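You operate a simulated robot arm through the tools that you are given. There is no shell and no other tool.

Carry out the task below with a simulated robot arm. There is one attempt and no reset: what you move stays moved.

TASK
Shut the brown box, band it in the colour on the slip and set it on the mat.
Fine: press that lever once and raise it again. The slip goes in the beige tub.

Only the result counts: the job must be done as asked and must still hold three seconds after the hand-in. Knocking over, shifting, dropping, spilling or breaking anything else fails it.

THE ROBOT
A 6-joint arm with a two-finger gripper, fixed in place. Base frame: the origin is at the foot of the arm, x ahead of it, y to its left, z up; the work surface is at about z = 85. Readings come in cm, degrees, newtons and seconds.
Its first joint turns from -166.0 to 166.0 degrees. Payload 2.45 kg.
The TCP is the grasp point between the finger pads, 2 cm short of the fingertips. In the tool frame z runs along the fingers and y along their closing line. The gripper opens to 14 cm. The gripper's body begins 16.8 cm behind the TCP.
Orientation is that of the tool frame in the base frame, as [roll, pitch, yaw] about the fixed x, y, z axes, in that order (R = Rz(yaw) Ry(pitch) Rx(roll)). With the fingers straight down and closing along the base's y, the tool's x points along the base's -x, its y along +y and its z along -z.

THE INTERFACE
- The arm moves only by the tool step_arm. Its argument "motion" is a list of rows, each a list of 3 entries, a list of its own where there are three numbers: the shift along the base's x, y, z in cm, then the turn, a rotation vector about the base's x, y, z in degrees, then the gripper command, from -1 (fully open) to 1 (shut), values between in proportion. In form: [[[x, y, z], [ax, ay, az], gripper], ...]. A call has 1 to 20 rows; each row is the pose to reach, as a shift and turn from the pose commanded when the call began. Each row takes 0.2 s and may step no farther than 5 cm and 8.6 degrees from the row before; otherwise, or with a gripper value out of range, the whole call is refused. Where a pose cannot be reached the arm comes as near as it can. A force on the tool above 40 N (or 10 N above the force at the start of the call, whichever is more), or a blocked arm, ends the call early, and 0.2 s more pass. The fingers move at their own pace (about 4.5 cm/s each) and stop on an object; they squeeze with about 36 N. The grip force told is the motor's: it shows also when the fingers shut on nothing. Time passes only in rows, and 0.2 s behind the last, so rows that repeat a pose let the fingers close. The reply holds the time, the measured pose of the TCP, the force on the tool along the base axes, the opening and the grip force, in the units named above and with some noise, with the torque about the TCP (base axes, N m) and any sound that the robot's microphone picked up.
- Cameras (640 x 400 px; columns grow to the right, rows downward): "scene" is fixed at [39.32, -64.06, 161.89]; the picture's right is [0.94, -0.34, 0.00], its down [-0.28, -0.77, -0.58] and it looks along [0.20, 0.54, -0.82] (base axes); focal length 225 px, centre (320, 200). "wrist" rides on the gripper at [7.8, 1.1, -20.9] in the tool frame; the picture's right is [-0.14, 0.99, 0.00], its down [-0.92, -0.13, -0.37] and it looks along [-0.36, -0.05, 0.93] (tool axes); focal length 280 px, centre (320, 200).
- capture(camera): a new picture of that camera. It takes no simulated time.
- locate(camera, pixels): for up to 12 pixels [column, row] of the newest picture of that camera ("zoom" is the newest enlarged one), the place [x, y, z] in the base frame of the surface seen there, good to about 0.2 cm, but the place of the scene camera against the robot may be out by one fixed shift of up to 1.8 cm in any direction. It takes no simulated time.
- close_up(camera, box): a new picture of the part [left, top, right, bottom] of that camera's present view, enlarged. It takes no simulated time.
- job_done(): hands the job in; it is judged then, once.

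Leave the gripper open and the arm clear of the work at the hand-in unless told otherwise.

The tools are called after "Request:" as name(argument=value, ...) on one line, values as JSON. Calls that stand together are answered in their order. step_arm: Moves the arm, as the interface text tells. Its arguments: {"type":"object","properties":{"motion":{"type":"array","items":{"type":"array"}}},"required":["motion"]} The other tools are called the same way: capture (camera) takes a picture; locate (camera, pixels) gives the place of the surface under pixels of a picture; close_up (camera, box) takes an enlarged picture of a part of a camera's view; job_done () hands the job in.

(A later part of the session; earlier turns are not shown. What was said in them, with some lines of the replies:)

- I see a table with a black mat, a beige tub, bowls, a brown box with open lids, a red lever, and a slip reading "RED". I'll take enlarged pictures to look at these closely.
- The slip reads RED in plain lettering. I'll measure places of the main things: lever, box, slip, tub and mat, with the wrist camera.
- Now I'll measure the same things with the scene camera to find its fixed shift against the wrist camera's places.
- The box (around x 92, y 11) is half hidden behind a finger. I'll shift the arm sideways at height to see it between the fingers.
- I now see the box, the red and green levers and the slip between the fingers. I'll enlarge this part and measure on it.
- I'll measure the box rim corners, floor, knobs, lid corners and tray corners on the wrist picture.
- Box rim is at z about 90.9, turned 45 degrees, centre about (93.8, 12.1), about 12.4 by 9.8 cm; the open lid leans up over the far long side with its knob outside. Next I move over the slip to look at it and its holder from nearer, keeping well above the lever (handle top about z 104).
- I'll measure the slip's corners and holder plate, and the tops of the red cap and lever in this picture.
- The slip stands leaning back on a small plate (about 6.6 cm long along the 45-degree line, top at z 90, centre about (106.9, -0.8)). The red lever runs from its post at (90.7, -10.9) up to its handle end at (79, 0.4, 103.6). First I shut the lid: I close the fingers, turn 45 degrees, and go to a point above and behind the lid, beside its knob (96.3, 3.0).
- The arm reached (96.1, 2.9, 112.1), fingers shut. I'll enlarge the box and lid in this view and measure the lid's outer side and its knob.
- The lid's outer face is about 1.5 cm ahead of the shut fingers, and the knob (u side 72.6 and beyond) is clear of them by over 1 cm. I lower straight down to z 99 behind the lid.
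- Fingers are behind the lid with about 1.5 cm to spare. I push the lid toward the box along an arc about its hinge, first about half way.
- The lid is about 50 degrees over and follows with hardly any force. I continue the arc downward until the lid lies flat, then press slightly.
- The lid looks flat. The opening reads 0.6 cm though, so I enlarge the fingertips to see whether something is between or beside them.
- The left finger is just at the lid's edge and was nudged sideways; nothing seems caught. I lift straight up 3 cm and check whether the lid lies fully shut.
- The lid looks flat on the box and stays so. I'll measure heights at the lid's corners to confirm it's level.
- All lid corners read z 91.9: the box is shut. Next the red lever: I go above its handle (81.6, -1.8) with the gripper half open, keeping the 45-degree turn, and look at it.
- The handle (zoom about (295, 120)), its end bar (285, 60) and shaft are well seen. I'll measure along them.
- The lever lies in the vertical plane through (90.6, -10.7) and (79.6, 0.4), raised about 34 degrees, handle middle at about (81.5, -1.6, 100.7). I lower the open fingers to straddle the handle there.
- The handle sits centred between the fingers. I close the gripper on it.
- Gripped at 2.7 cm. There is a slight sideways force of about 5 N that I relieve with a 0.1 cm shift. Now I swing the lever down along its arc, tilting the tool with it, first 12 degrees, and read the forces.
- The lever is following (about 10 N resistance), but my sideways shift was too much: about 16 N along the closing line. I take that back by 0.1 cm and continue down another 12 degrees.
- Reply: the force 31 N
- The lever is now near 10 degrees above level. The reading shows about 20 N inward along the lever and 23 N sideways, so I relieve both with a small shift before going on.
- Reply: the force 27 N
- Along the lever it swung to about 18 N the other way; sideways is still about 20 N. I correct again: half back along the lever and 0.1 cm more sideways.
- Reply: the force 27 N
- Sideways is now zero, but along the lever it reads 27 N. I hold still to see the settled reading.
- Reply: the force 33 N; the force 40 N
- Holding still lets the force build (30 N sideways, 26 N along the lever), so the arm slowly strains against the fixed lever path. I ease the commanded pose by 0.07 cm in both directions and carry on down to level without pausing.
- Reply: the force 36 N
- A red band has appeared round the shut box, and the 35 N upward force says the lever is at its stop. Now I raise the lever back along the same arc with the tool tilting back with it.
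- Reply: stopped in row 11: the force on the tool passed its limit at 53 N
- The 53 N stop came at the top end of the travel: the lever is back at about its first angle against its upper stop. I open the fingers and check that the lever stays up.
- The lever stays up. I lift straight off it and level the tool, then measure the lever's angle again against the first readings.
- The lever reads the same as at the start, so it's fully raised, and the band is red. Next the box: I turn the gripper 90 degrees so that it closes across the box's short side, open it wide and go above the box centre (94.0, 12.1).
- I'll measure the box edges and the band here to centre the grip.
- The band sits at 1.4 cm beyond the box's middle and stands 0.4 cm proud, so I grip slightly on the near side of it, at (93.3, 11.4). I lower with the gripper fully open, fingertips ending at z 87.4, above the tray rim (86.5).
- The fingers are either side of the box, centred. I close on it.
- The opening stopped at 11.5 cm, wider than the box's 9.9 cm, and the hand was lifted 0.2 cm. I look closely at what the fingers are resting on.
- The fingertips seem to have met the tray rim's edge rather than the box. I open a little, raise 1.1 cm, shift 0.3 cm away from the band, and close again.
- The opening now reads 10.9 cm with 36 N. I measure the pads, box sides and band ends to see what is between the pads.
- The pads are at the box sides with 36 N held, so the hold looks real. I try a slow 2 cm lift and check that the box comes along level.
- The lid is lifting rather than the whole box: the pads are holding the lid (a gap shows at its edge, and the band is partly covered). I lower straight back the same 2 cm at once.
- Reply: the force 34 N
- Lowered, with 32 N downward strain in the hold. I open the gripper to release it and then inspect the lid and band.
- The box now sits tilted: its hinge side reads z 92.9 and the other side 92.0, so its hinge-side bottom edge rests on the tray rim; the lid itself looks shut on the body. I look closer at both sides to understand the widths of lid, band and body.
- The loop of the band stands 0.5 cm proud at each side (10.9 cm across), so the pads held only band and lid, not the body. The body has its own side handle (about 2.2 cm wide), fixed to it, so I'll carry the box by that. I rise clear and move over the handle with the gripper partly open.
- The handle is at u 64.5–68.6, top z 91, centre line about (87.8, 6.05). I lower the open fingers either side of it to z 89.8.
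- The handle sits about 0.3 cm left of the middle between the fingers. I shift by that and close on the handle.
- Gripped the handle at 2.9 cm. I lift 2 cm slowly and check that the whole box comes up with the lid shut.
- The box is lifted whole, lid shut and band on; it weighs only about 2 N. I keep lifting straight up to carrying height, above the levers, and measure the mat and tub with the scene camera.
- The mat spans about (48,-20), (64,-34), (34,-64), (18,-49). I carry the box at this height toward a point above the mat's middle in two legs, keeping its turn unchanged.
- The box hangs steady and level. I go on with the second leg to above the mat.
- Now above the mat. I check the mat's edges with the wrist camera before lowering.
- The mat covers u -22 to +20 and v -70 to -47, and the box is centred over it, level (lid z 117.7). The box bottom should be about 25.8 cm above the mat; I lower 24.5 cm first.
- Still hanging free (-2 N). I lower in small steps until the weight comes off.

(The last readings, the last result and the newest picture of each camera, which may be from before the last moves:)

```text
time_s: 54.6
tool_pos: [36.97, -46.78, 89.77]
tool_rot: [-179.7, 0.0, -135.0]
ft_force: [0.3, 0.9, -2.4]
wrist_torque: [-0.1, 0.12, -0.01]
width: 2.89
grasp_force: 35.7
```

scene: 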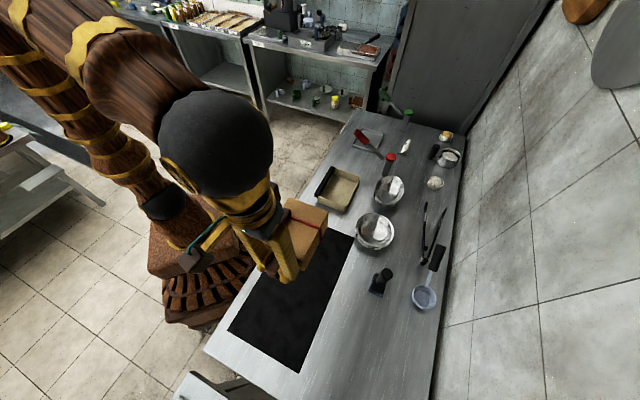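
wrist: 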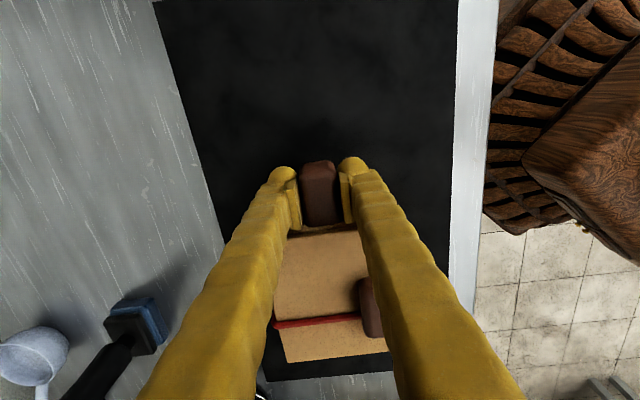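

Request:
step_arm(motion=[[[0, 0, -0.2], [0, 0, 0], 1], [[0, 0, -0.3], [0, 0, 0], 1], [[0, 0, -0.3], [0, 0, 0], 1]])

Request:
locate(camera="wrist", pixels=[[320, 260], [295, 350], [360, 345]])

```text
time_s: 55.4
tool_pos: [36.76, -46.9, 89.37]
tool_rot: [-179.9, 0.0, -135.0]
ft_force: [-0.8, -2.0, 2.5]
wrist_torque: [0.32, -0.16, -0.21]
width: 2.89
grasp_force: 35.9
```

```text
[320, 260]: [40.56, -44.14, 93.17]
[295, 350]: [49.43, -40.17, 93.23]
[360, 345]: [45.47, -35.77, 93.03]
```

The force turned to +2.5 N: the box is on the mat. I open the fingers slowly to let go.

Request:
step_arm(motion=[[[0, 0, 0], [0, 0, 0], 0.5], [[0, 0, 0], [0, 0, 0], 0.3], [[0, 0, 0], [0, 0, 0], 0.1], [[0, 0, 0], [0, 0, 0], 0.1]])

Request:
capture(camera="wrist")

```text
time_s: 56.4
tool_pos: [36.97, -46.75, 89.46]
tool_rot: [-179.9, 0.1, -134.9]
ft_force: [0.3, -0.2, 0.1]
wrist_torque: [0.0, 0.02, 0.03]
width: 6.3
grasp_force: 0.0
```

```text
taken
```

wrist: 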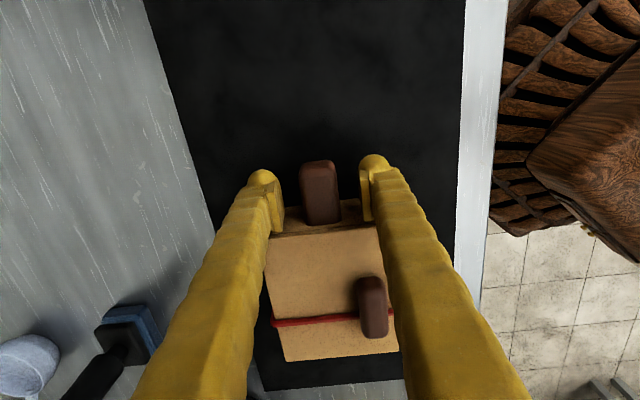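

Released. I rise straight up and check that the lid is level and the band in place.

Request:
step_arm(motion=[[[0, 0, 2], [0, 0, 0], 0.1], [[0, 0, 6], [0, 0, 0], 0.1], [[0, 0, 10], [0, 0, 0], 0.1], [[0, 0, 14], [0, 0, 0], 0.1], [[0, 0, 18], [0, 0, 0], 0.1], [[0, 0, 22], [0, 0, 0], 0.1], [[0, 0, 22], [0, 0, 0], 0.1]])

Request:
capture(camera="wrist")

Request:
close_up(camera="wrist", box=[250, 130, 400, 280])

```text
time_s: 58.0
tool_pos: [36.95, -46.83, 111.59]
tool_rot: [-179.9, 0.1, -135.0]
ft_force: [0.7, -0.1, -0.7]
wrist_torque: [0.02, 0.01, -0.02]
width: 6.29
grasp_force: 0.1
```

```text
taken
```

wrist: 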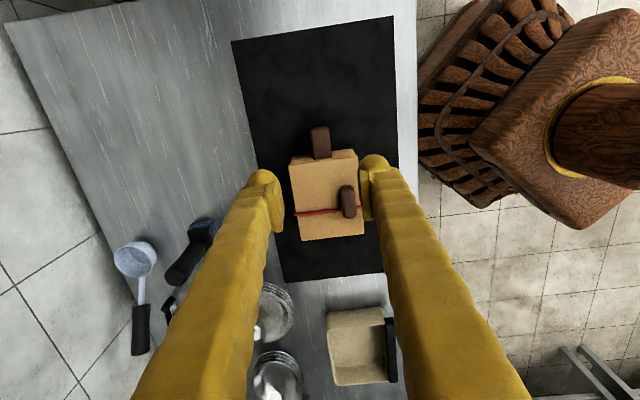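

```text
2.67 times, centred on (325, 205) of wrist
```

zoom: 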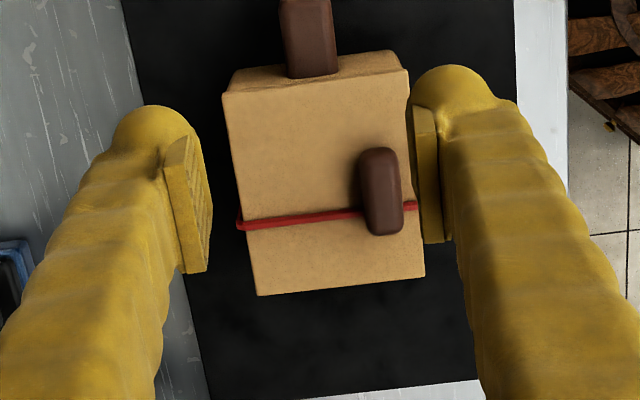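

Request:
locate(camera="zoom", pixels=[[228, 98], [400, 75], [262, 288], [418, 270], [300, 150], [350, 270], [255, 223], [410, 205], [340, 213], [378, 190], [310, 40], [340, 62]])

Request:
close_up(camera="scene", box=[260, 200, 360, 300])

```text
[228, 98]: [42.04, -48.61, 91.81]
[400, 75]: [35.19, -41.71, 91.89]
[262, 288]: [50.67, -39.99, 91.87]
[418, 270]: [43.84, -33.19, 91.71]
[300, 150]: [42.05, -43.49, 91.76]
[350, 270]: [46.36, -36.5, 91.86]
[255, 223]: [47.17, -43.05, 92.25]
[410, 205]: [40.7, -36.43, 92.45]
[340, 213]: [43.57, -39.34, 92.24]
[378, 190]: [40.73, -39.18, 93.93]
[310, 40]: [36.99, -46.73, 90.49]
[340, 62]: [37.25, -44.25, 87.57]
```

```text
4.00 times, centred on (310, 250) of scene
```

zoom: 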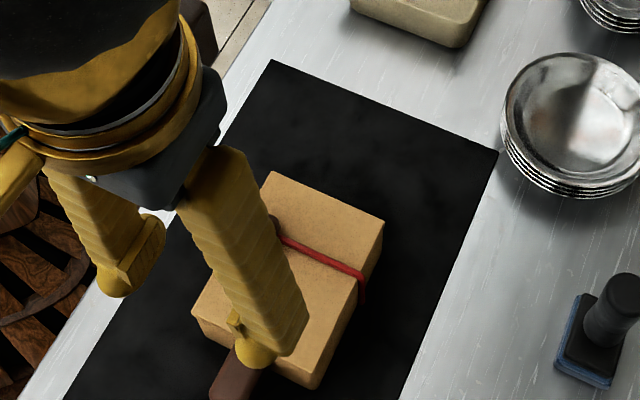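

On the mat: all lid points read z 91.8, so it is shut, with the red band on. Next the slip. I travel back at height toward the far end, turning the gripper by -90 degrees so it closes along the slip's long side.

Request:
step_arm(motion=[[[1.59, 1.52, 1], [0, 0, -2.7], 0.1], [[4.24, 4.06, 2.5], [0, 0, -7.2], 0.1], [[7.43, 7.11, 3.4], [0, 0, -12.6], 0.1], [[10.61, 10.16, 3.4], [0, 0, -18], 0.1], [[13.79, 13.21, 3.4], [0, 0, -23.4], 0.1], [[16.98, 16.26, 3.4], [0, 0, -28.8], 0.1], [[20.16, 19.3, 3.4], [0, 0, -34.2], 0.1], [[23.34, 22.35, 3.4], [0, 0, -39.6], 0.1], [[26.53, 25.4, 3.4], [0, 0, -45], 0.1], [[29.71, 28.45, 3.4], [0, 0, -50.4], 0.1], [[32.89, 31.5, 3.4], [0, 0, -55.8], 0.1], [[36.07, 34.54, 3.4], [0, 0, -61.2], 0.1], [[39.26, 37.59, 3.4], [0, 0, -66.6], 0.1], [[42.44, 40.64, 3.4], [0, 0, -72], 0.1], [[45.62, 43.69, 3.4], [0, 0, -77.4], 0.1], [[48.81, 46.74, 3.4], [0, 0, -82.8], 0.1], [[51.46, 49.28, 3.4], [0, 0, -87.3], 0.1], [[53.05, 50.8, 3.4], [0, 0, -90], 0.1], [[53.05, 50.8, 3.4], [0, 0, -90], 0.1]])

Request:
capture(camera="wrist")

Request:
capture(camera="scene")

```text
time_s: 62.0
tool_pos: [89.99, 4.0, 114.79]
tool_rot: [-179.7, 0.0, 134.9]
ft_force: [0.4, -0.2, -0.7]
wrist_torque: [-0.02, 0.01, -0.02]
width: 6.33
grasp_force: 0.1
```

```text
taken
```

wrist: 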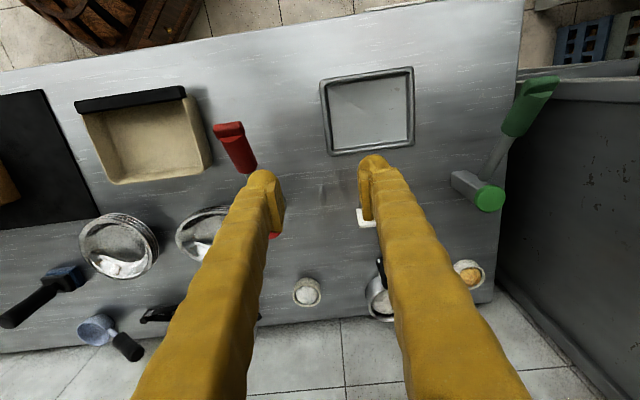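

```text
taken
```

scene: 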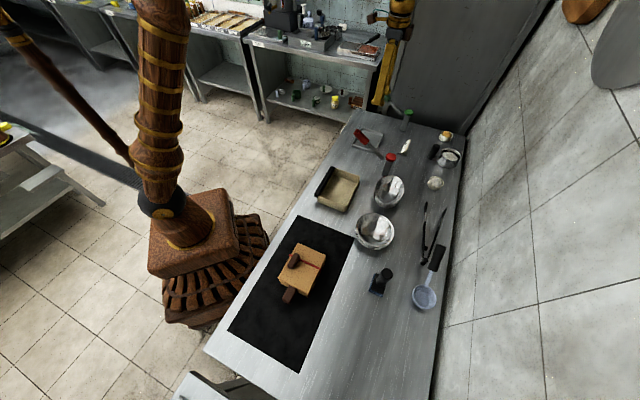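

The mat holds the box well. Before tilting the hand for the slip I check how near the grey cabinet and the shelf are to the hand's path.

Request:
locate(camera="scene", pixels=[[430, 60], [420, 100], [460, 110], [400, 90], [440, 20], [500, 40], [350, 70], [375, 100]])

Request:
locate(camera="wrist", pixels=[[510, 120], [600, 90], [570, 200], [520, 80], [535, 90], [600, 70], [580, 40], [490, 195], [365, 218], [358, 225], [395, 215], [308, 292]])

```text
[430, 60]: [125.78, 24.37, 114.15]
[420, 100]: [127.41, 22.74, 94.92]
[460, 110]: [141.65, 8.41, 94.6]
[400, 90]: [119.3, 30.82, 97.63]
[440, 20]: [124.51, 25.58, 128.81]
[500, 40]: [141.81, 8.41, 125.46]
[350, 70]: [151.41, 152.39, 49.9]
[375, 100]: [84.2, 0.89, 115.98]
```

```text
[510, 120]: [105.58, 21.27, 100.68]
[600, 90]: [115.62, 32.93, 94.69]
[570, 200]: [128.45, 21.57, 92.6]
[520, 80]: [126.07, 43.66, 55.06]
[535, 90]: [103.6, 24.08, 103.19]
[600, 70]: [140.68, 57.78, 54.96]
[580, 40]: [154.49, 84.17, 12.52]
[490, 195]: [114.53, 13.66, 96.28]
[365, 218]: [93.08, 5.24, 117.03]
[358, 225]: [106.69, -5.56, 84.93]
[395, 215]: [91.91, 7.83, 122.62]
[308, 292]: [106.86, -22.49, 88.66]
```

The cabinet stands over 25 cm beyond the hand's path, and the green lever about 7 cm clear. I move to above and in front of the slip and tilt the fingers outward by 35 degrees, opening to 9.5 cm.

Request:
step_arm(motion=[[[1.5, 0.7, 0], [-3.54, -3.54, 0], 0], [[3.5, 1.6, 0], [-8.49, -8.49, 0], -0.2], [[5.5, 2.5, 0], [-13.44, -13.44, 0], -0.36], [[7, 3.2, 0], [-18.38, -18.38, 0], -0.36], [[8.3, 3.8, 0], [-22.6, -22.6, 0], -0.36], [[8.3, 3.8, 0], [-24.75, -24.75, 0], -0.36], [[8.3, 3.8, 0], [-24.75, -24.75, 0], -0.36]])

Request:
capture(camera="wrist")

Request:
close_up(camera="scene", box=[330, 40, 470, 170])

```text
time_s: 63.6
tool_pos: [98.25, 7.74, 114.69]
tool_rot: [-179.9, 35.1, 135.0]
ft_force: [0.2, 0.4, -0.7]
wrist_torque: [0.01, -0.02, -0.03]
width: 9.53
grasp_force: 0.0
```

```text
taken
```

wrist: 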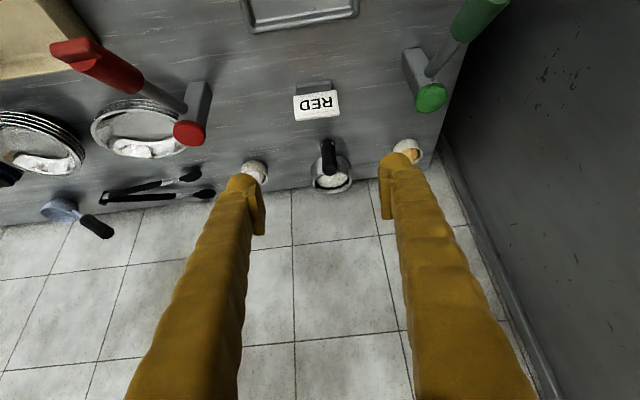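

```text
3.08 times, centred on (400, 105) of scene
```

zoom: 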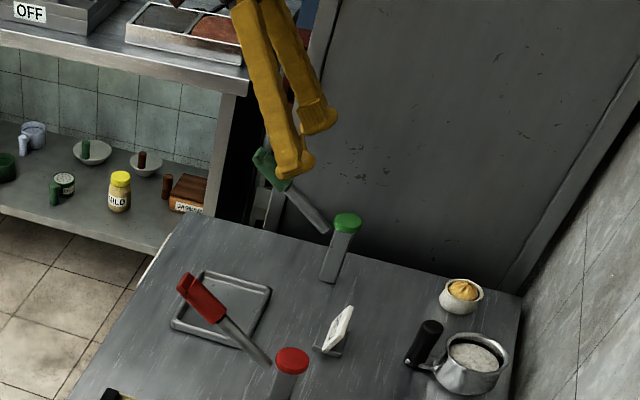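

The slip is now seen face-on at about (317, 105). I enlarge and measure its corners again.

Request:
close_up(camera="wrist", box=[280, 70, 355, 190])

```text
3.33 times, centred on (318, 130) of wrist
```

zoom: 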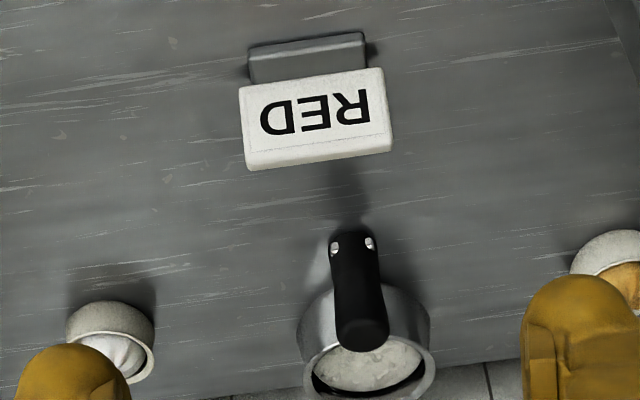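

Request:
locate(camera="zoom", pixels=[[242, 90], [382, 72], [388, 135], [246, 152], [318, 110], [318, 155], [249, 167], [390, 148], [255, 60], [362, 45], [355, 235], [360, 330]])

```text
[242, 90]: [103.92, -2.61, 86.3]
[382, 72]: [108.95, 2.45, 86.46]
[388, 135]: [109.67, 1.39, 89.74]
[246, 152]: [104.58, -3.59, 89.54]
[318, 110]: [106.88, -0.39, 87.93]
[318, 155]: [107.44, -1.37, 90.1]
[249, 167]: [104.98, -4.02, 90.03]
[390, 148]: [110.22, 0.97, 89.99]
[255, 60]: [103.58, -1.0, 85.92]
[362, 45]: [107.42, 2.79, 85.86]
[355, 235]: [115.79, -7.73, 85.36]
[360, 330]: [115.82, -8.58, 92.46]
```

The slip is 7.1 cm long, centre about (107.1, -1.0, 88.1), 0.65 cm thick, leaning about 21 degrees. I move to a point about 10 cm short of it along the finger direction.

Request:
step_arm(motion=[[[0.9, -0.8, -3], [0, 0, 0], -0.36], [[2.0, -1.85, -7], [0, 0, 0], -0.36], [[3.0, -2.85, -11], [0, 0, 0], -0.36], [[4.1, -3.95, -15], [0, 0, 0], -0.36], [[4.88, -4.74, -17.6], [0, 0, 0], -0.36], [[4.88, -4.74, -17.6], [0, 0, 0], -0.36]])

Request:
capture(camera="wrist")

Request:
close_up(camera="scene", box=[350, 80, 450, 170])

```text
time_s: 65.0
tool_pos: [103.13, 3.1, 97.29]
tool_rot: [-179.9, 35.0, 135.0]
ft_force: [-0.2, 0.1, 0.0]
wrist_torque: [-0.03, 0.03, -0.01]
width: 9.53
grasp_force: 0.1
```

```text
taken
```

wrist: 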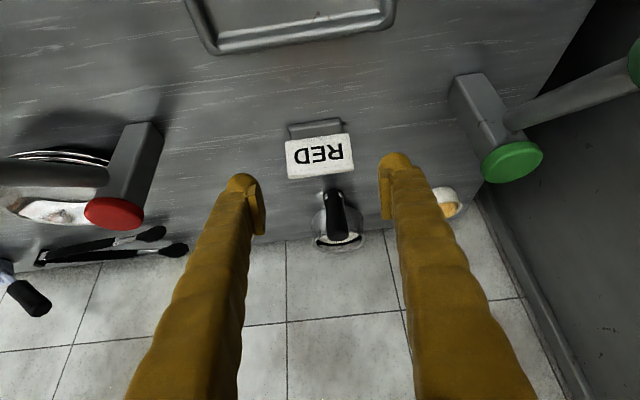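

```text
4.44 times, centred on (400, 125) of scene
```

zoom: 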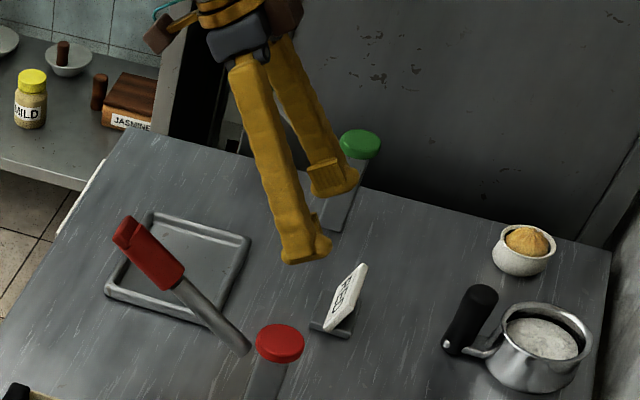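

The pose was reached exactly. The slip lies centred between the fingers; I advance the rest along the finger direction.

Request:
step_arm(motion=[[[1.0, -1.03, -2.1], [0, 0, 0], -0.36], [[2.0, -2.06, -4.2], [0, 0, 0], -0.36], [[2.8, -2.87, -5.8], [0, 0, 0], -0.36], [[3.5, -3.58, -7.3], [0, 0, 0], -0.36], [[4.03, -4.13, -8.4], [0, 0, 0], -0.36], [[4.03, -4.13, -8.4], [0, 0, 0], -0.36]])

Request:
capture(camera="wrist")

Request:
close_up(camera="scene", box=[370, 90, 450, 170])

```text
time_s: 66.4
tool_pos: [107.08, -1.16, 88.81]
tool_rot: [-179.7, 35.1, 135.0]
ft_force: [0.1, 0.7, 0.0]
wrist_torque: [-0.01, 0.01, -0.02]
width: 9.52
grasp_force: 0.1
```

```text
taken
```

wrist: 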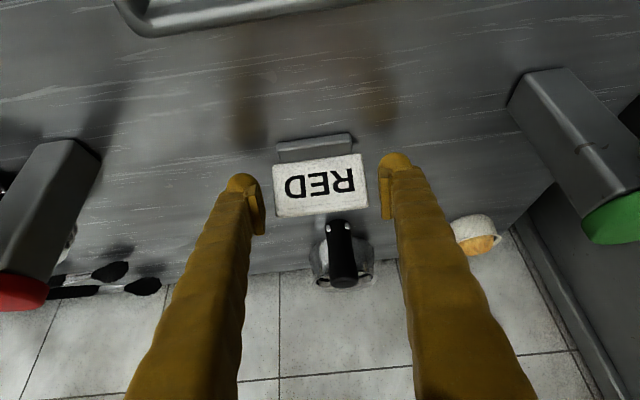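

```text
5.00 times, centred on (410, 130) of scene
```

zoom: 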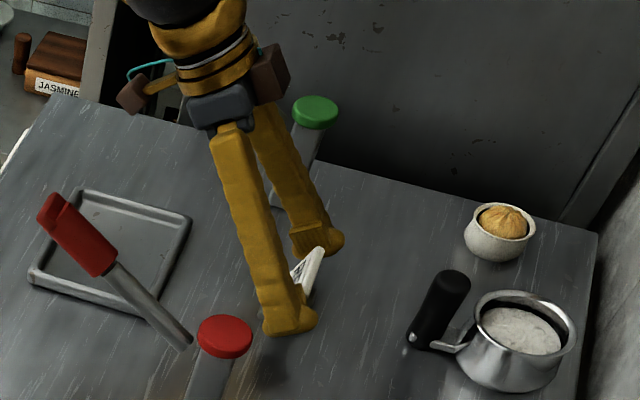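

Fingers are either side of the slip, nearly centred (gaps of about 8 and 14 px). I close slowly on its ends.

Request:
step_arm(motion=[[[0, 0, 0], [0, 0, 0], -0.2], [[0, 0, 0], [0, 0, 0], -0.1], [[0, 0, 0], [0, 0, 0], 0], [[0, 0, 0], [0, 0, 0], 0.1], [[0, 0, 0], [0, 0, 0], 0.4], [[0, 0, 0], [0, 0, 0], 0.4]])

Request:
capture(camera="wrist")

Request:
close_up(camera="scene", box=[370, 90, 450, 170])

```text
time_s: 67.8
tool_pos: [107.1, -1.18, 88.82]
tool_rot: [-179.7, 35.0, 135.0]
ft_force: [-0.7, -0.4, 1.2]
wrist_torque: [0.02, 0.0, 0.01]
width: 7.56
grasp_force: 35.7
```

```text
taken
```

wrist: 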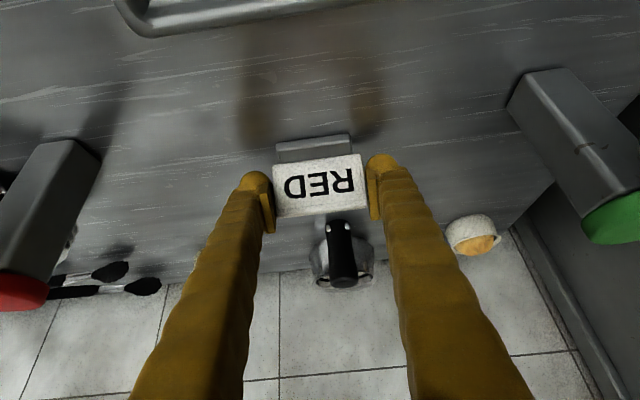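

```text
5.00 times, centred on (410, 130) of scene
```

zoom: 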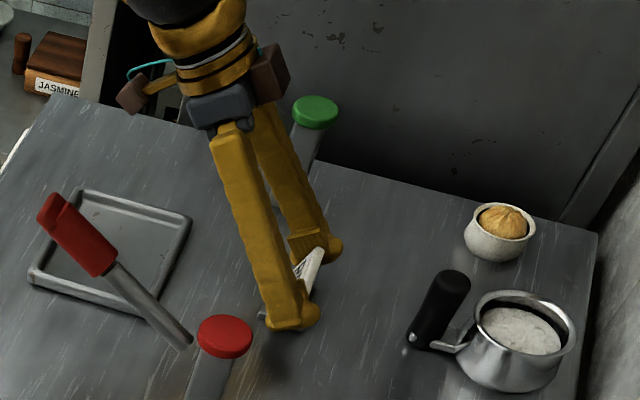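

The slip is held (7.6 cm, 36 N). I draw it up slowly along its own slope, 3 cm, out of the holder.

Request:
step_arm(motion=[[[0.07, -0.07, 0.28], [0, 0, 0], 1], [[0.19, -0.19, 0.7], [0, 0, 0], 1], [[0.35, -0.35, 1.3], [0, 0, 0], 1], [[0.53, -0.53, 2.0], [0, 0, 0], 1], [[0.79, -0.79, 3.0], [0, 0, 0], 1], [[0.79, -0.79, 3.0], [0, 0, 0], 1]])

Request:
capture(camera="wrist")

Request:
close_up(camera="scene", box=[370, 90, 450, 170])

```text
time_s: 69.2
tool_pos: [107.82, -1.9, 91.75]
tool_rot: [-179.7, 35.1, 134.9]
ft_force: [0.3, -0.1, -0.4]
wrist_torque: [0.04, 0.05, 0.0]
width: 7.54
grasp_force: 35.8
```

```text
taken
```

wrist: 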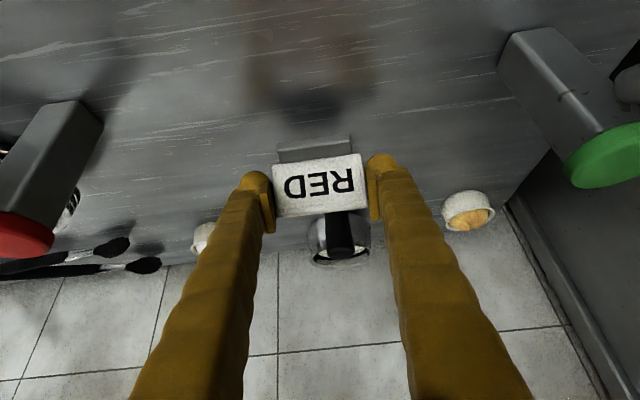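

```text
5.00 times, centred on (410, 130) of scene
```

zoom: 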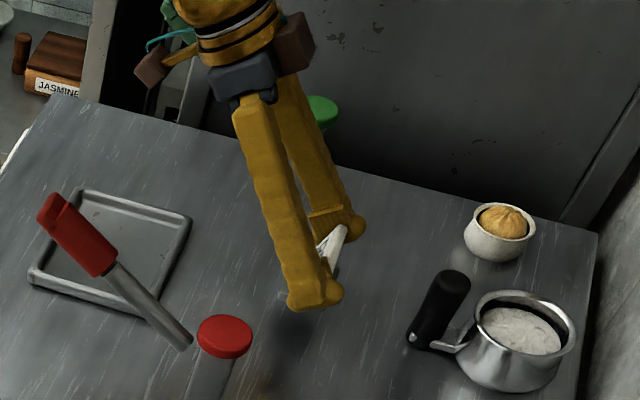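

The slip comes along, but the grey plate seems to stay just behind it in the picture. I check whether the plate was lifted too.

Request:
close_up(camera="wrist", box=[240, 110, 400, 240])

Request:
locate(camera="zoom", pixels=[[240, 105], [320, 100], [390, 95], [240, 128], [330, 120], [300, 200], [200, 200], [445, 185], [240, 60], [300, 60]])

Request:
close_up(camera="scene", box=[395, 125, 425, 160])

```text
3.08 times, centred on (320, 175) of wrist
```

zoom: 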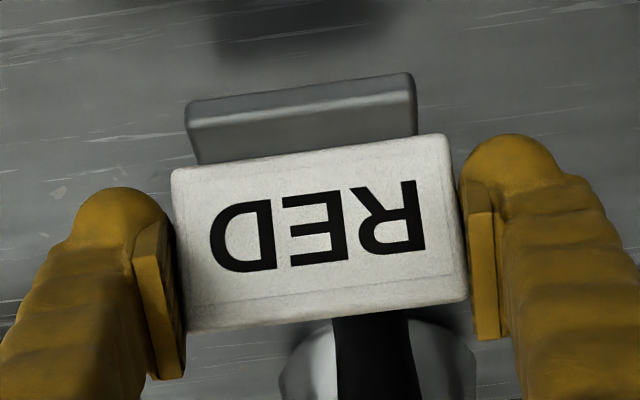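

```text
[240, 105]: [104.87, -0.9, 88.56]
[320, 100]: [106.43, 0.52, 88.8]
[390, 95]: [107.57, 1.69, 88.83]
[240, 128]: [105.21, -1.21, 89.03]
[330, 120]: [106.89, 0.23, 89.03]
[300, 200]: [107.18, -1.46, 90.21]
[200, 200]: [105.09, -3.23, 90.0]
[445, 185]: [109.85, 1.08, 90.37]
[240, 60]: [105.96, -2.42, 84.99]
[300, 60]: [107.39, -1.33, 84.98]
```

```text
11.43 times, centred on (410, 142) of scene
```

zoom: 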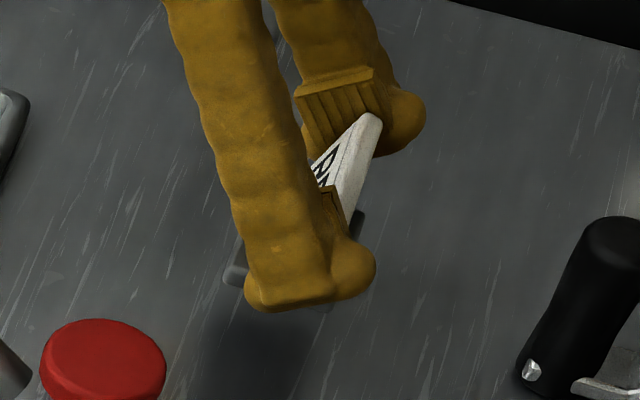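

The plate rose with the card (z 88.9), and the fingers don't touch it, so it's the slip's own foot: the slip is one piece. I carry on lifting it up and back to carrying height, keeping the tilt so its foot stays level.

Request:
step_arm(motion=[[[0, 0, 2], [0, 0, 0], 1], [[-0.8, 0.8, 5], [0, 0, 0], 1], [[-2, 2, 9], [0, 0, 0], 1], [[-3.5, 3.5, 13], [0, 0, 0], 1], [[-5, 5, 17], [0, 0, 0], 1], [[-6.5, 6.5, 21], [0, 0, 0], 1], [[-7.8, 7.8, 24], [0, 0, 0], 1], [[-7.8, 7.8, 24], [0, 0, 0], 1]])

Request:
capture(camera="wrist")

Request:
close_up(camera="scene", box=[330, 60, 470, 190])

```text
time_s: 71.0
tool_pos: [100.07, 5.95, 115.91]
tool_rot: [-179.8, 35.0, 135.0]
ft_force: [0.4, -0.3, -0.2]
wrist_torque: [-0.02, 0.0, 0.03]
width: 7.52
grasp_force: 36.1
```

```text
taken
```

wrist: 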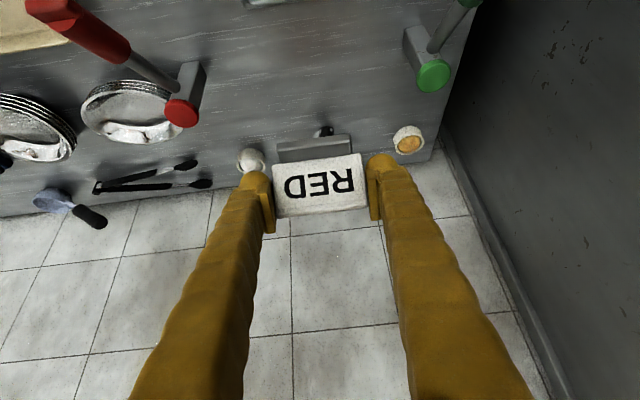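

```text
3.08 times, centred on (400, 125) of scene
```

zoom: 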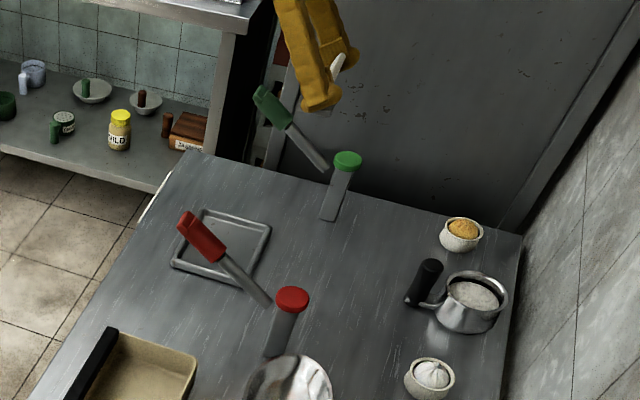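

Nothing is left where the slip stood. I carry it, at this height, over to the near side of the tub.

Request:
step_arm(motion=[[[-1.9, -0.9, 0], [0, 0, 0], 1], [[-5.5, -2.5, 0], [0, 0, 0], 1], [[-9.5, -4.4, 0], [0, 0, 0], 1], [[-13.5, -6.3, 0], [0, 0, 0], 1], [[-17.5, -8.1, 0], [0, 0, 0], 1], [[-21.5, -10, 0], [0, 0, 0], 1], [[-25.5, -11.9, 0], [0, 0, 0], 1], [[-29.5, -13.7, 0], [0, 0, 0], 1], [[-33.5, -15.6, 0], [0, 0, 0], 1], [[-36.5, -17, 0], [0, 0, 0], 1], [[-38.1, -17.7, 0], [0, 0, 0], 1], [[-38.1, -17.7, 0], [0, 0, 0], 1]])

Request:
capture(camera="wrist")

Request:
capture(camera="scene")

```text
time_s: 73.6
tool_pos: [62.4, -11.49, 114.8]
tool_rot: [-178.9, 34.3, 135.7]
ft_force: [0.0, 0.1, -0.5]
wrist_torque: [0.05, -0.02, -0.01]
width: 7.52
grasp_force: 35.9
```

```text
taken
```

wrist: 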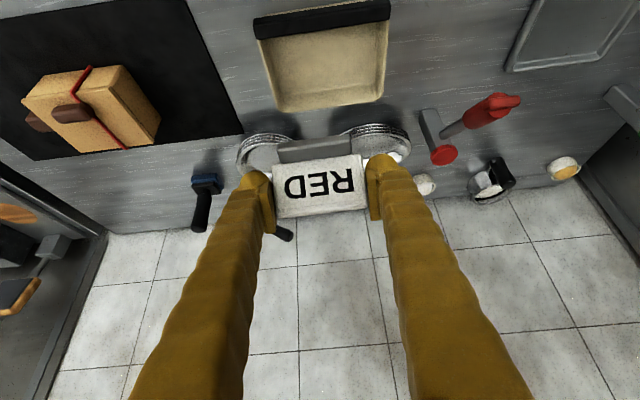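

```text
taken
```

scene: 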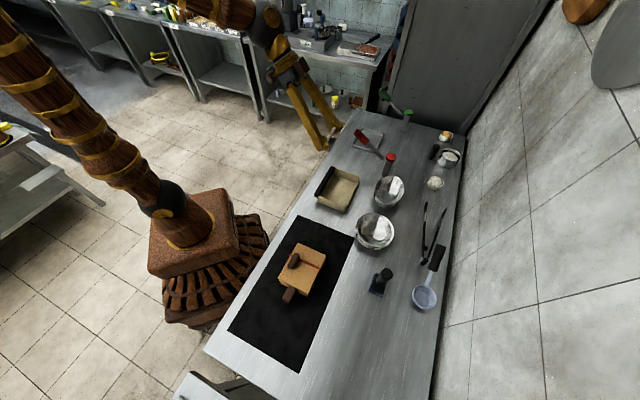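

The arm is slightly short of the asked pose here (tilt 34, z 114.8), so this tilt is near its limit. I measure the tub in the wrist picture before choosing the final pose.

Request:
close_up(camera="wrist", box=[235, 0, 415, 125])

```text
3.20 times, centred on (325, 62) of wrist
```

zoom: 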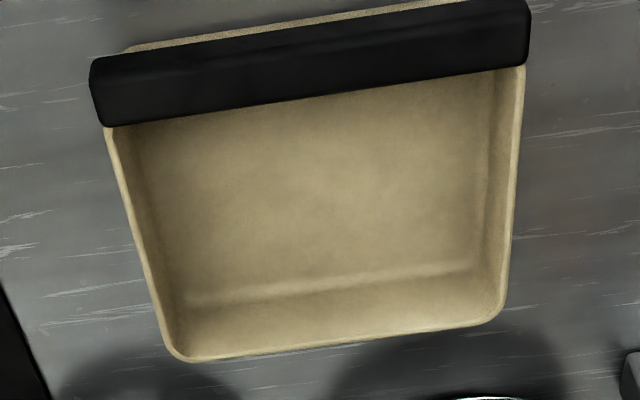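

Request:
locate(camera="zoom", pixels=[[110, 130], [175, 352], [495, 318], [520, 75], [190, 300], [470, 265], [320, 200], [100, 65], [520, 8], [110, 120], [525, 55], [320, 280]])

```text
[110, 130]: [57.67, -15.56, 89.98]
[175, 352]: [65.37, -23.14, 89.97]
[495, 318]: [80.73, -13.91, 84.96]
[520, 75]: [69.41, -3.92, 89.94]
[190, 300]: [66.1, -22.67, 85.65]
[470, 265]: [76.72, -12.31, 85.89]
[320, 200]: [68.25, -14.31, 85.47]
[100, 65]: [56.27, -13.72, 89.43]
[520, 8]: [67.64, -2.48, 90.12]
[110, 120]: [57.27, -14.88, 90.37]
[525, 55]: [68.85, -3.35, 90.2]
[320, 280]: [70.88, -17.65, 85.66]
```

The tub's inside runs u 30–46 and v -62 to about -52, floor z 85.5, with a dark bar along its near side. I bring the tool upright while moving over the tub at (68.0, -14.1).

Request:
step_arm(motion=[[[1.2, -0.5, 0], [4.9, 4.9, 0], 1], [[2.4, -0.9, 0], [9.9, 9.9, 0], 1], [[3.6, -1.4, -1], [14.8, 14.8, 0], 1], [[4.8, -1.9, -2], [19.8, 19.8, 0], 1], [[5.98, -2.32, -3], [24.75, 24.75, 0], 1], [[5.98, -2.32, -4], [24.75, 24.75, 0], 1], [[5.98, -2.32, -4], [24.75, 24.75, 0], 1]])

Request:
capture(camera="wrist")

Request:
close_up(camera="scene", box=[290, 80, 430, 230])

```text
time_s: 75.2
tool_pos: [67.99, -14.05, 111.8]
tool_rot: [-179.8, 0.0, 135.0]
ft_force: [0.4, 0.5, -0.9]
wrist_torque: [0.0, 0.0, 0.05]
width: 7.53
grasp_force: 35.8
```

```text
taken
```

wrist: 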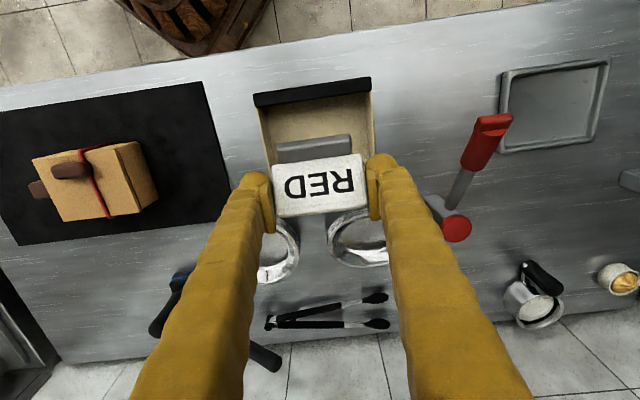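

```text
2.67 times, centred on (360, 155) of scene
```

zoom: 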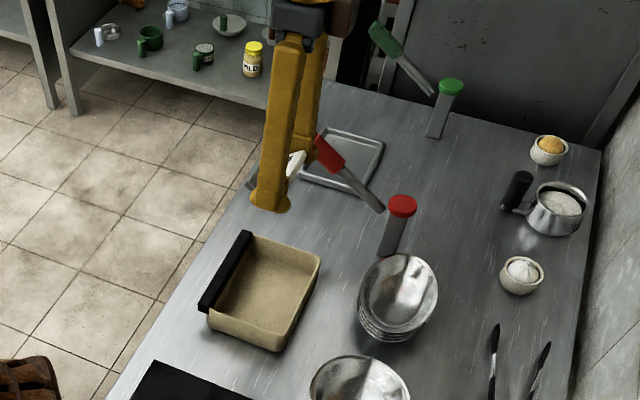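

Upright over the tub. I lower into it in steps, to just above the floor (slip's lowest corner is about 4.2 cm below the grip).

Request:
step_arm(motion=[[[0, 0, -3], [0, 0, 0], 1], [[0, 0, -7], [0, 0, 0], 1], [[0, 0, -11], [0, 0, 0], 1], [[0, 0, -15], [0, 0, 0], 1], [[0, 0, -17.5], [0, 0, 0], 1], [[0, 0, -19.5], [0, 0, 0], 1], [[0, 0, -20.5], [0, 0, 0], 1], [[0, 0, -20.5], [0, 0, 0], 1]])

Request:
capture(camera="wrist")

Request:
close_up(camera="scene", box=[300, 140, 400, 230])

```text
time_s: 77.0
tool_pos: [68.23, -13.93, 91.24]
tool_rot: [-179.7, 0.1, 135.0]
ft_force: [-0.3, 0.7, -0.6]
wrist_torque: [0.01, -0.02, -0.03]
width: 7.52
grasp_force: 36.1
```

```text
taken
```

wrist: 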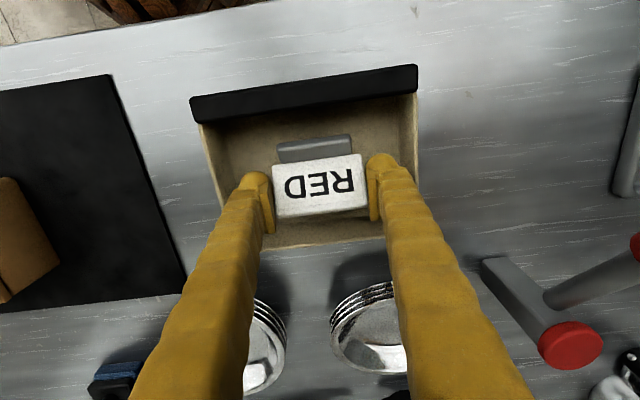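

```text
4.44 times, centred on (350, 185) of scene
```

zoom: 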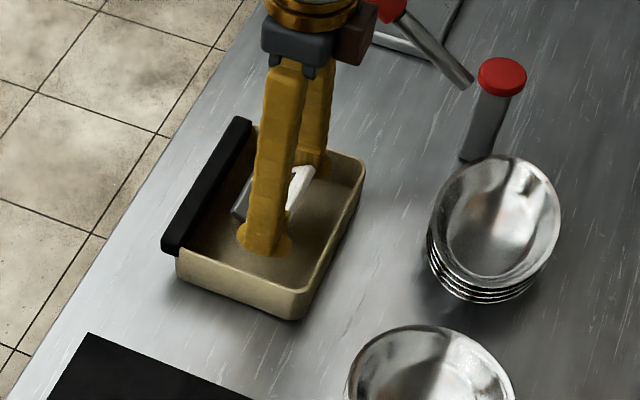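

It's inside the tub with clearance on all sides. I lower the last centimetre gently.

Request:
step_arm(motion=[[[0, 0, -0.4], [0, 0, 0], 1], [[0, 0, -0.8], [0, 0, 0], 1], [[0, 0, -1.1], [0, 0, 0], 1], [[0, 0, -1.1], [0, 0, 0], 1]])

```text
time_s: 78.0
tool_pos: [68.13, -14.08, 90.2]
tool_rot: [-179.8, 0.1, 135.0]
ft_force: [-0.3, 0.4, -0.4]
wrist_torque: [0.0, -0.03, -0.01]
width: 7.49
grasp_force: 36.3
```

Request:
step_arm(motion=[[[0, 0, -0.3], [0, 0, 0], 1], [[0, 0, -0.6], [0, 0, 0], 1], [[0, 0, -0.6], [0, 0, 0], 1]])

```text
time_s: 78.8
tool_pos: [68.07, -14.08, 89.8]
tool_rot: [-179.9, 0.3, 135.0]
ft_force: [-1.6, -0.6, 27.3]
wrist_torque: [0.16, 0.15, 0.01]
width: 7.5
grasp_force: 35.8
```

Contact with the tub floor (27 N). I ease up 0.25 cm and open the fingers just enough to free the slip.

Request:
step_arm(motion=[[[0, 0, 0.15], [0, 0, 0], 1], [[0, 0, 0.25], [0, 0, 0], 1], [[0, 0, 0.25], [0, 0, 0], -0.1], [[0, 0, 0.25], [0, 0, 0], -0.25], [[0, 0, 0.25], [0, 0, 0], -0.3], [[0, 0, 0.25], [0, 0, 0], -0.3]])

Request:
capture(camera="wrist")

Request:
close_up(camera="scene", box=[300, 140, 400, 230])

```text
time_s: 80.2
tool_pos: [67.93, -14.13, 89.91]
tool_rot: [-179.8, 0.0, 135.0]
ft_force: [0.1, -0.1, 0.3]
wrist_torque: [0.01, 0.0, -0.02]
width: 9.1
grasp_force: 0.0
```

```text
taken
```

wrist: 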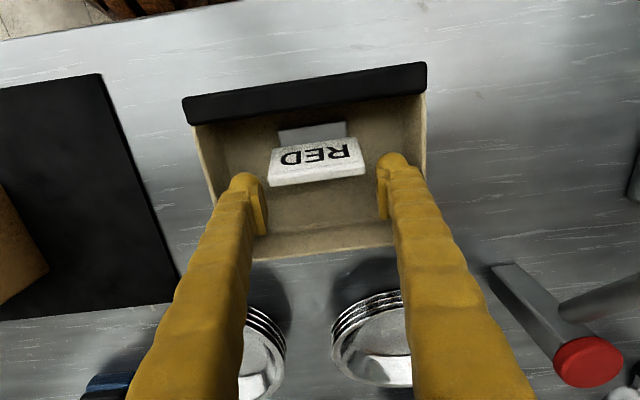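

```text
4.44 times, centred on (350, 185) of scene
```

zoom: 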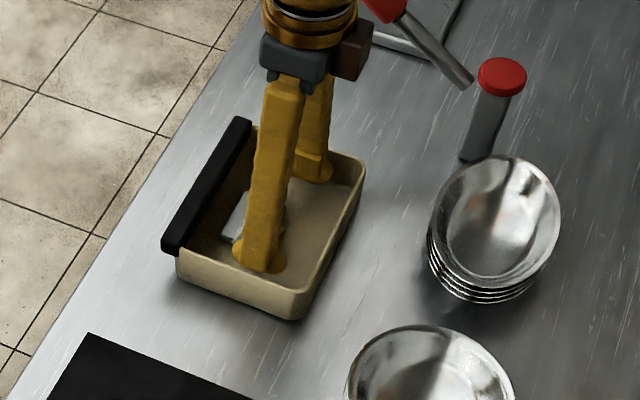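

The slip stands in the tub, free of the fingers. I rise straight up and look over everything.

Request:
step_arm(motion=[[[0, 0, 2], [0, 0, 0], -0.3], [[0, 0, 5], [0, 0, 0], -0.3], [[0, 0, 9], [0, 0, 0], -0.3], [[0, 0, 13], [0, 0, 0], -0.3], [[0, 0, 17], [0, 0, 0], -0.3], [[0, 0, 21], [0, 0, 0], -0.3], [[0, 0, 25], [0, 0, 0], -0.6], [[0, 0, 28], [0, 0, 0], -1], [[0, 0, 28], [0, 0, 0], -1]])

Request:
capture(camera="wrist")

Request:
capture(camera="scene")

Request:
close_up(camera="scene", box=[260, 100, 440, 300])

```text
time_s: 82.2
tool_pos: [68.11, -13.97, 118.1]
tool_rot: [-179.8, 0.0, 135.0]
ft_force: [-0.1, 0.1, 0.6]
wrist_torque: [0.03, 0.03, 0.0]
width: 14.0
grasp_force: 0.1
```

```text
taken
```

wrist: 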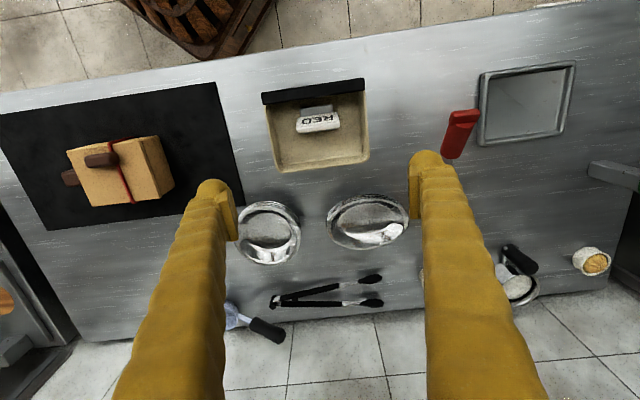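

```text
taken
```

scene: 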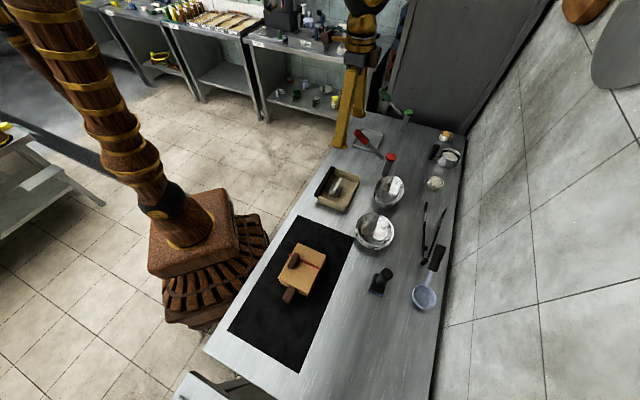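

```text
2.00 times, centred on (350, 200) of scene
```

zoom: 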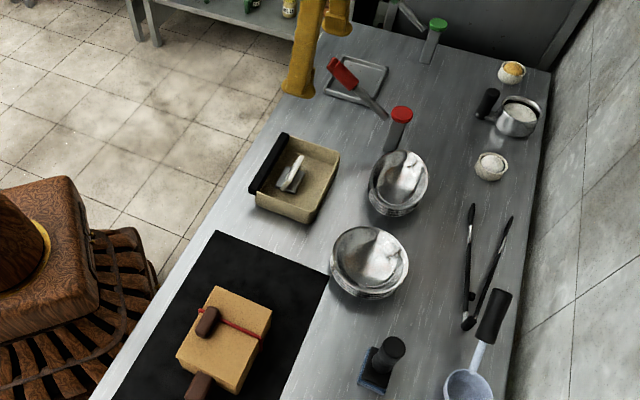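

The slip is in the tub, the box on the mat, the lever up. I check that tub, tray and lid haven't shifted, with a few last measurements.

Request:
locate(camera="wrist", pixels=[[267, 106], [283, 170], [366, 92], [367, 157], [484, 75], [574, 64], [482, 143], [72, 152], [157, 140], [88, 203], [130, 200], [462, 118]])

Request:
close_up(camera="wrist", box=[40, 110, 200, 230])

Request:
close_up(camera="scene", box=[345, 95, 425, 175])

```text
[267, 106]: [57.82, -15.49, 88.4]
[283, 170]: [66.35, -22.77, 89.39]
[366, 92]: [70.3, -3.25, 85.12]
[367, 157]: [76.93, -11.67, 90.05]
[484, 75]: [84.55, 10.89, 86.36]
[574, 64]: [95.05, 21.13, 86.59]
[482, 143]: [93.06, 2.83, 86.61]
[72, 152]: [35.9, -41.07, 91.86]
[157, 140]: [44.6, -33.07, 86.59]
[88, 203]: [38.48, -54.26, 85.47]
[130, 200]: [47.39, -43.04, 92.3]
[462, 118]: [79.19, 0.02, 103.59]
```

```text
3.33 times, centred on (120, 170) of wrist
```

zoom: 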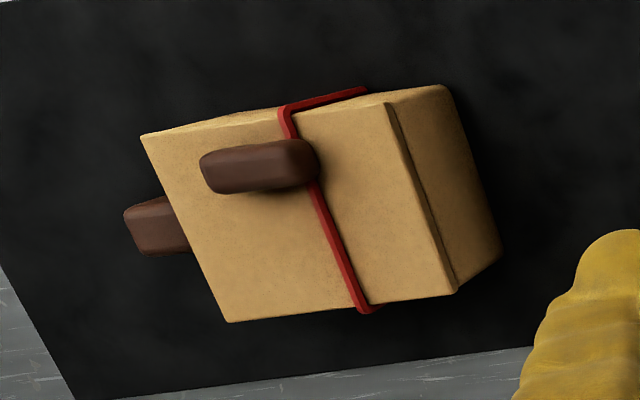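

```text
5.00 times, centred on (385, 135) of scene
```

zoom: 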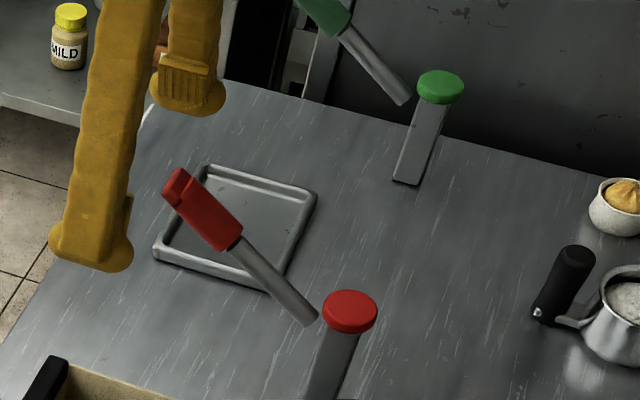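

The tray and lever are where they were, and the tub's rim reads the same. The box lid lies flush with an even seam, red band on, in the middle of the mat. The slip lies in the tub, the gripper is open and the arm is high and clear. I hand the job in.

Request:
job_done()

```text
The job is handed in.
```

The job is handed in. The last pictures and measurements before hand-in showed:

- **Box:** shut, with a red band to match the slip, near the middle of the mat. The lid was level on all sides.
- **Lever:** I pressed the red lever down to its stop once and raised it. Its position matched the reading from the start.
- **Slip:** in the beige tub, standing on the foot it came with. The grey plate under the card lifted with it, so I took it as part of the slip.
- **Everything else:** the tray read the same as before, and what I rechecked of the tub's rim agreed. I saw nothing else knocked over or shifted.
- **Arm:** the gripper was open, and the arm was about 28 cm above the tub.

My first try at lifting the box gripped its sides and raised the lid a little after the band was on. I set it back down straight away. After that I carried it by the side handle, and the band and lid stayed in place.
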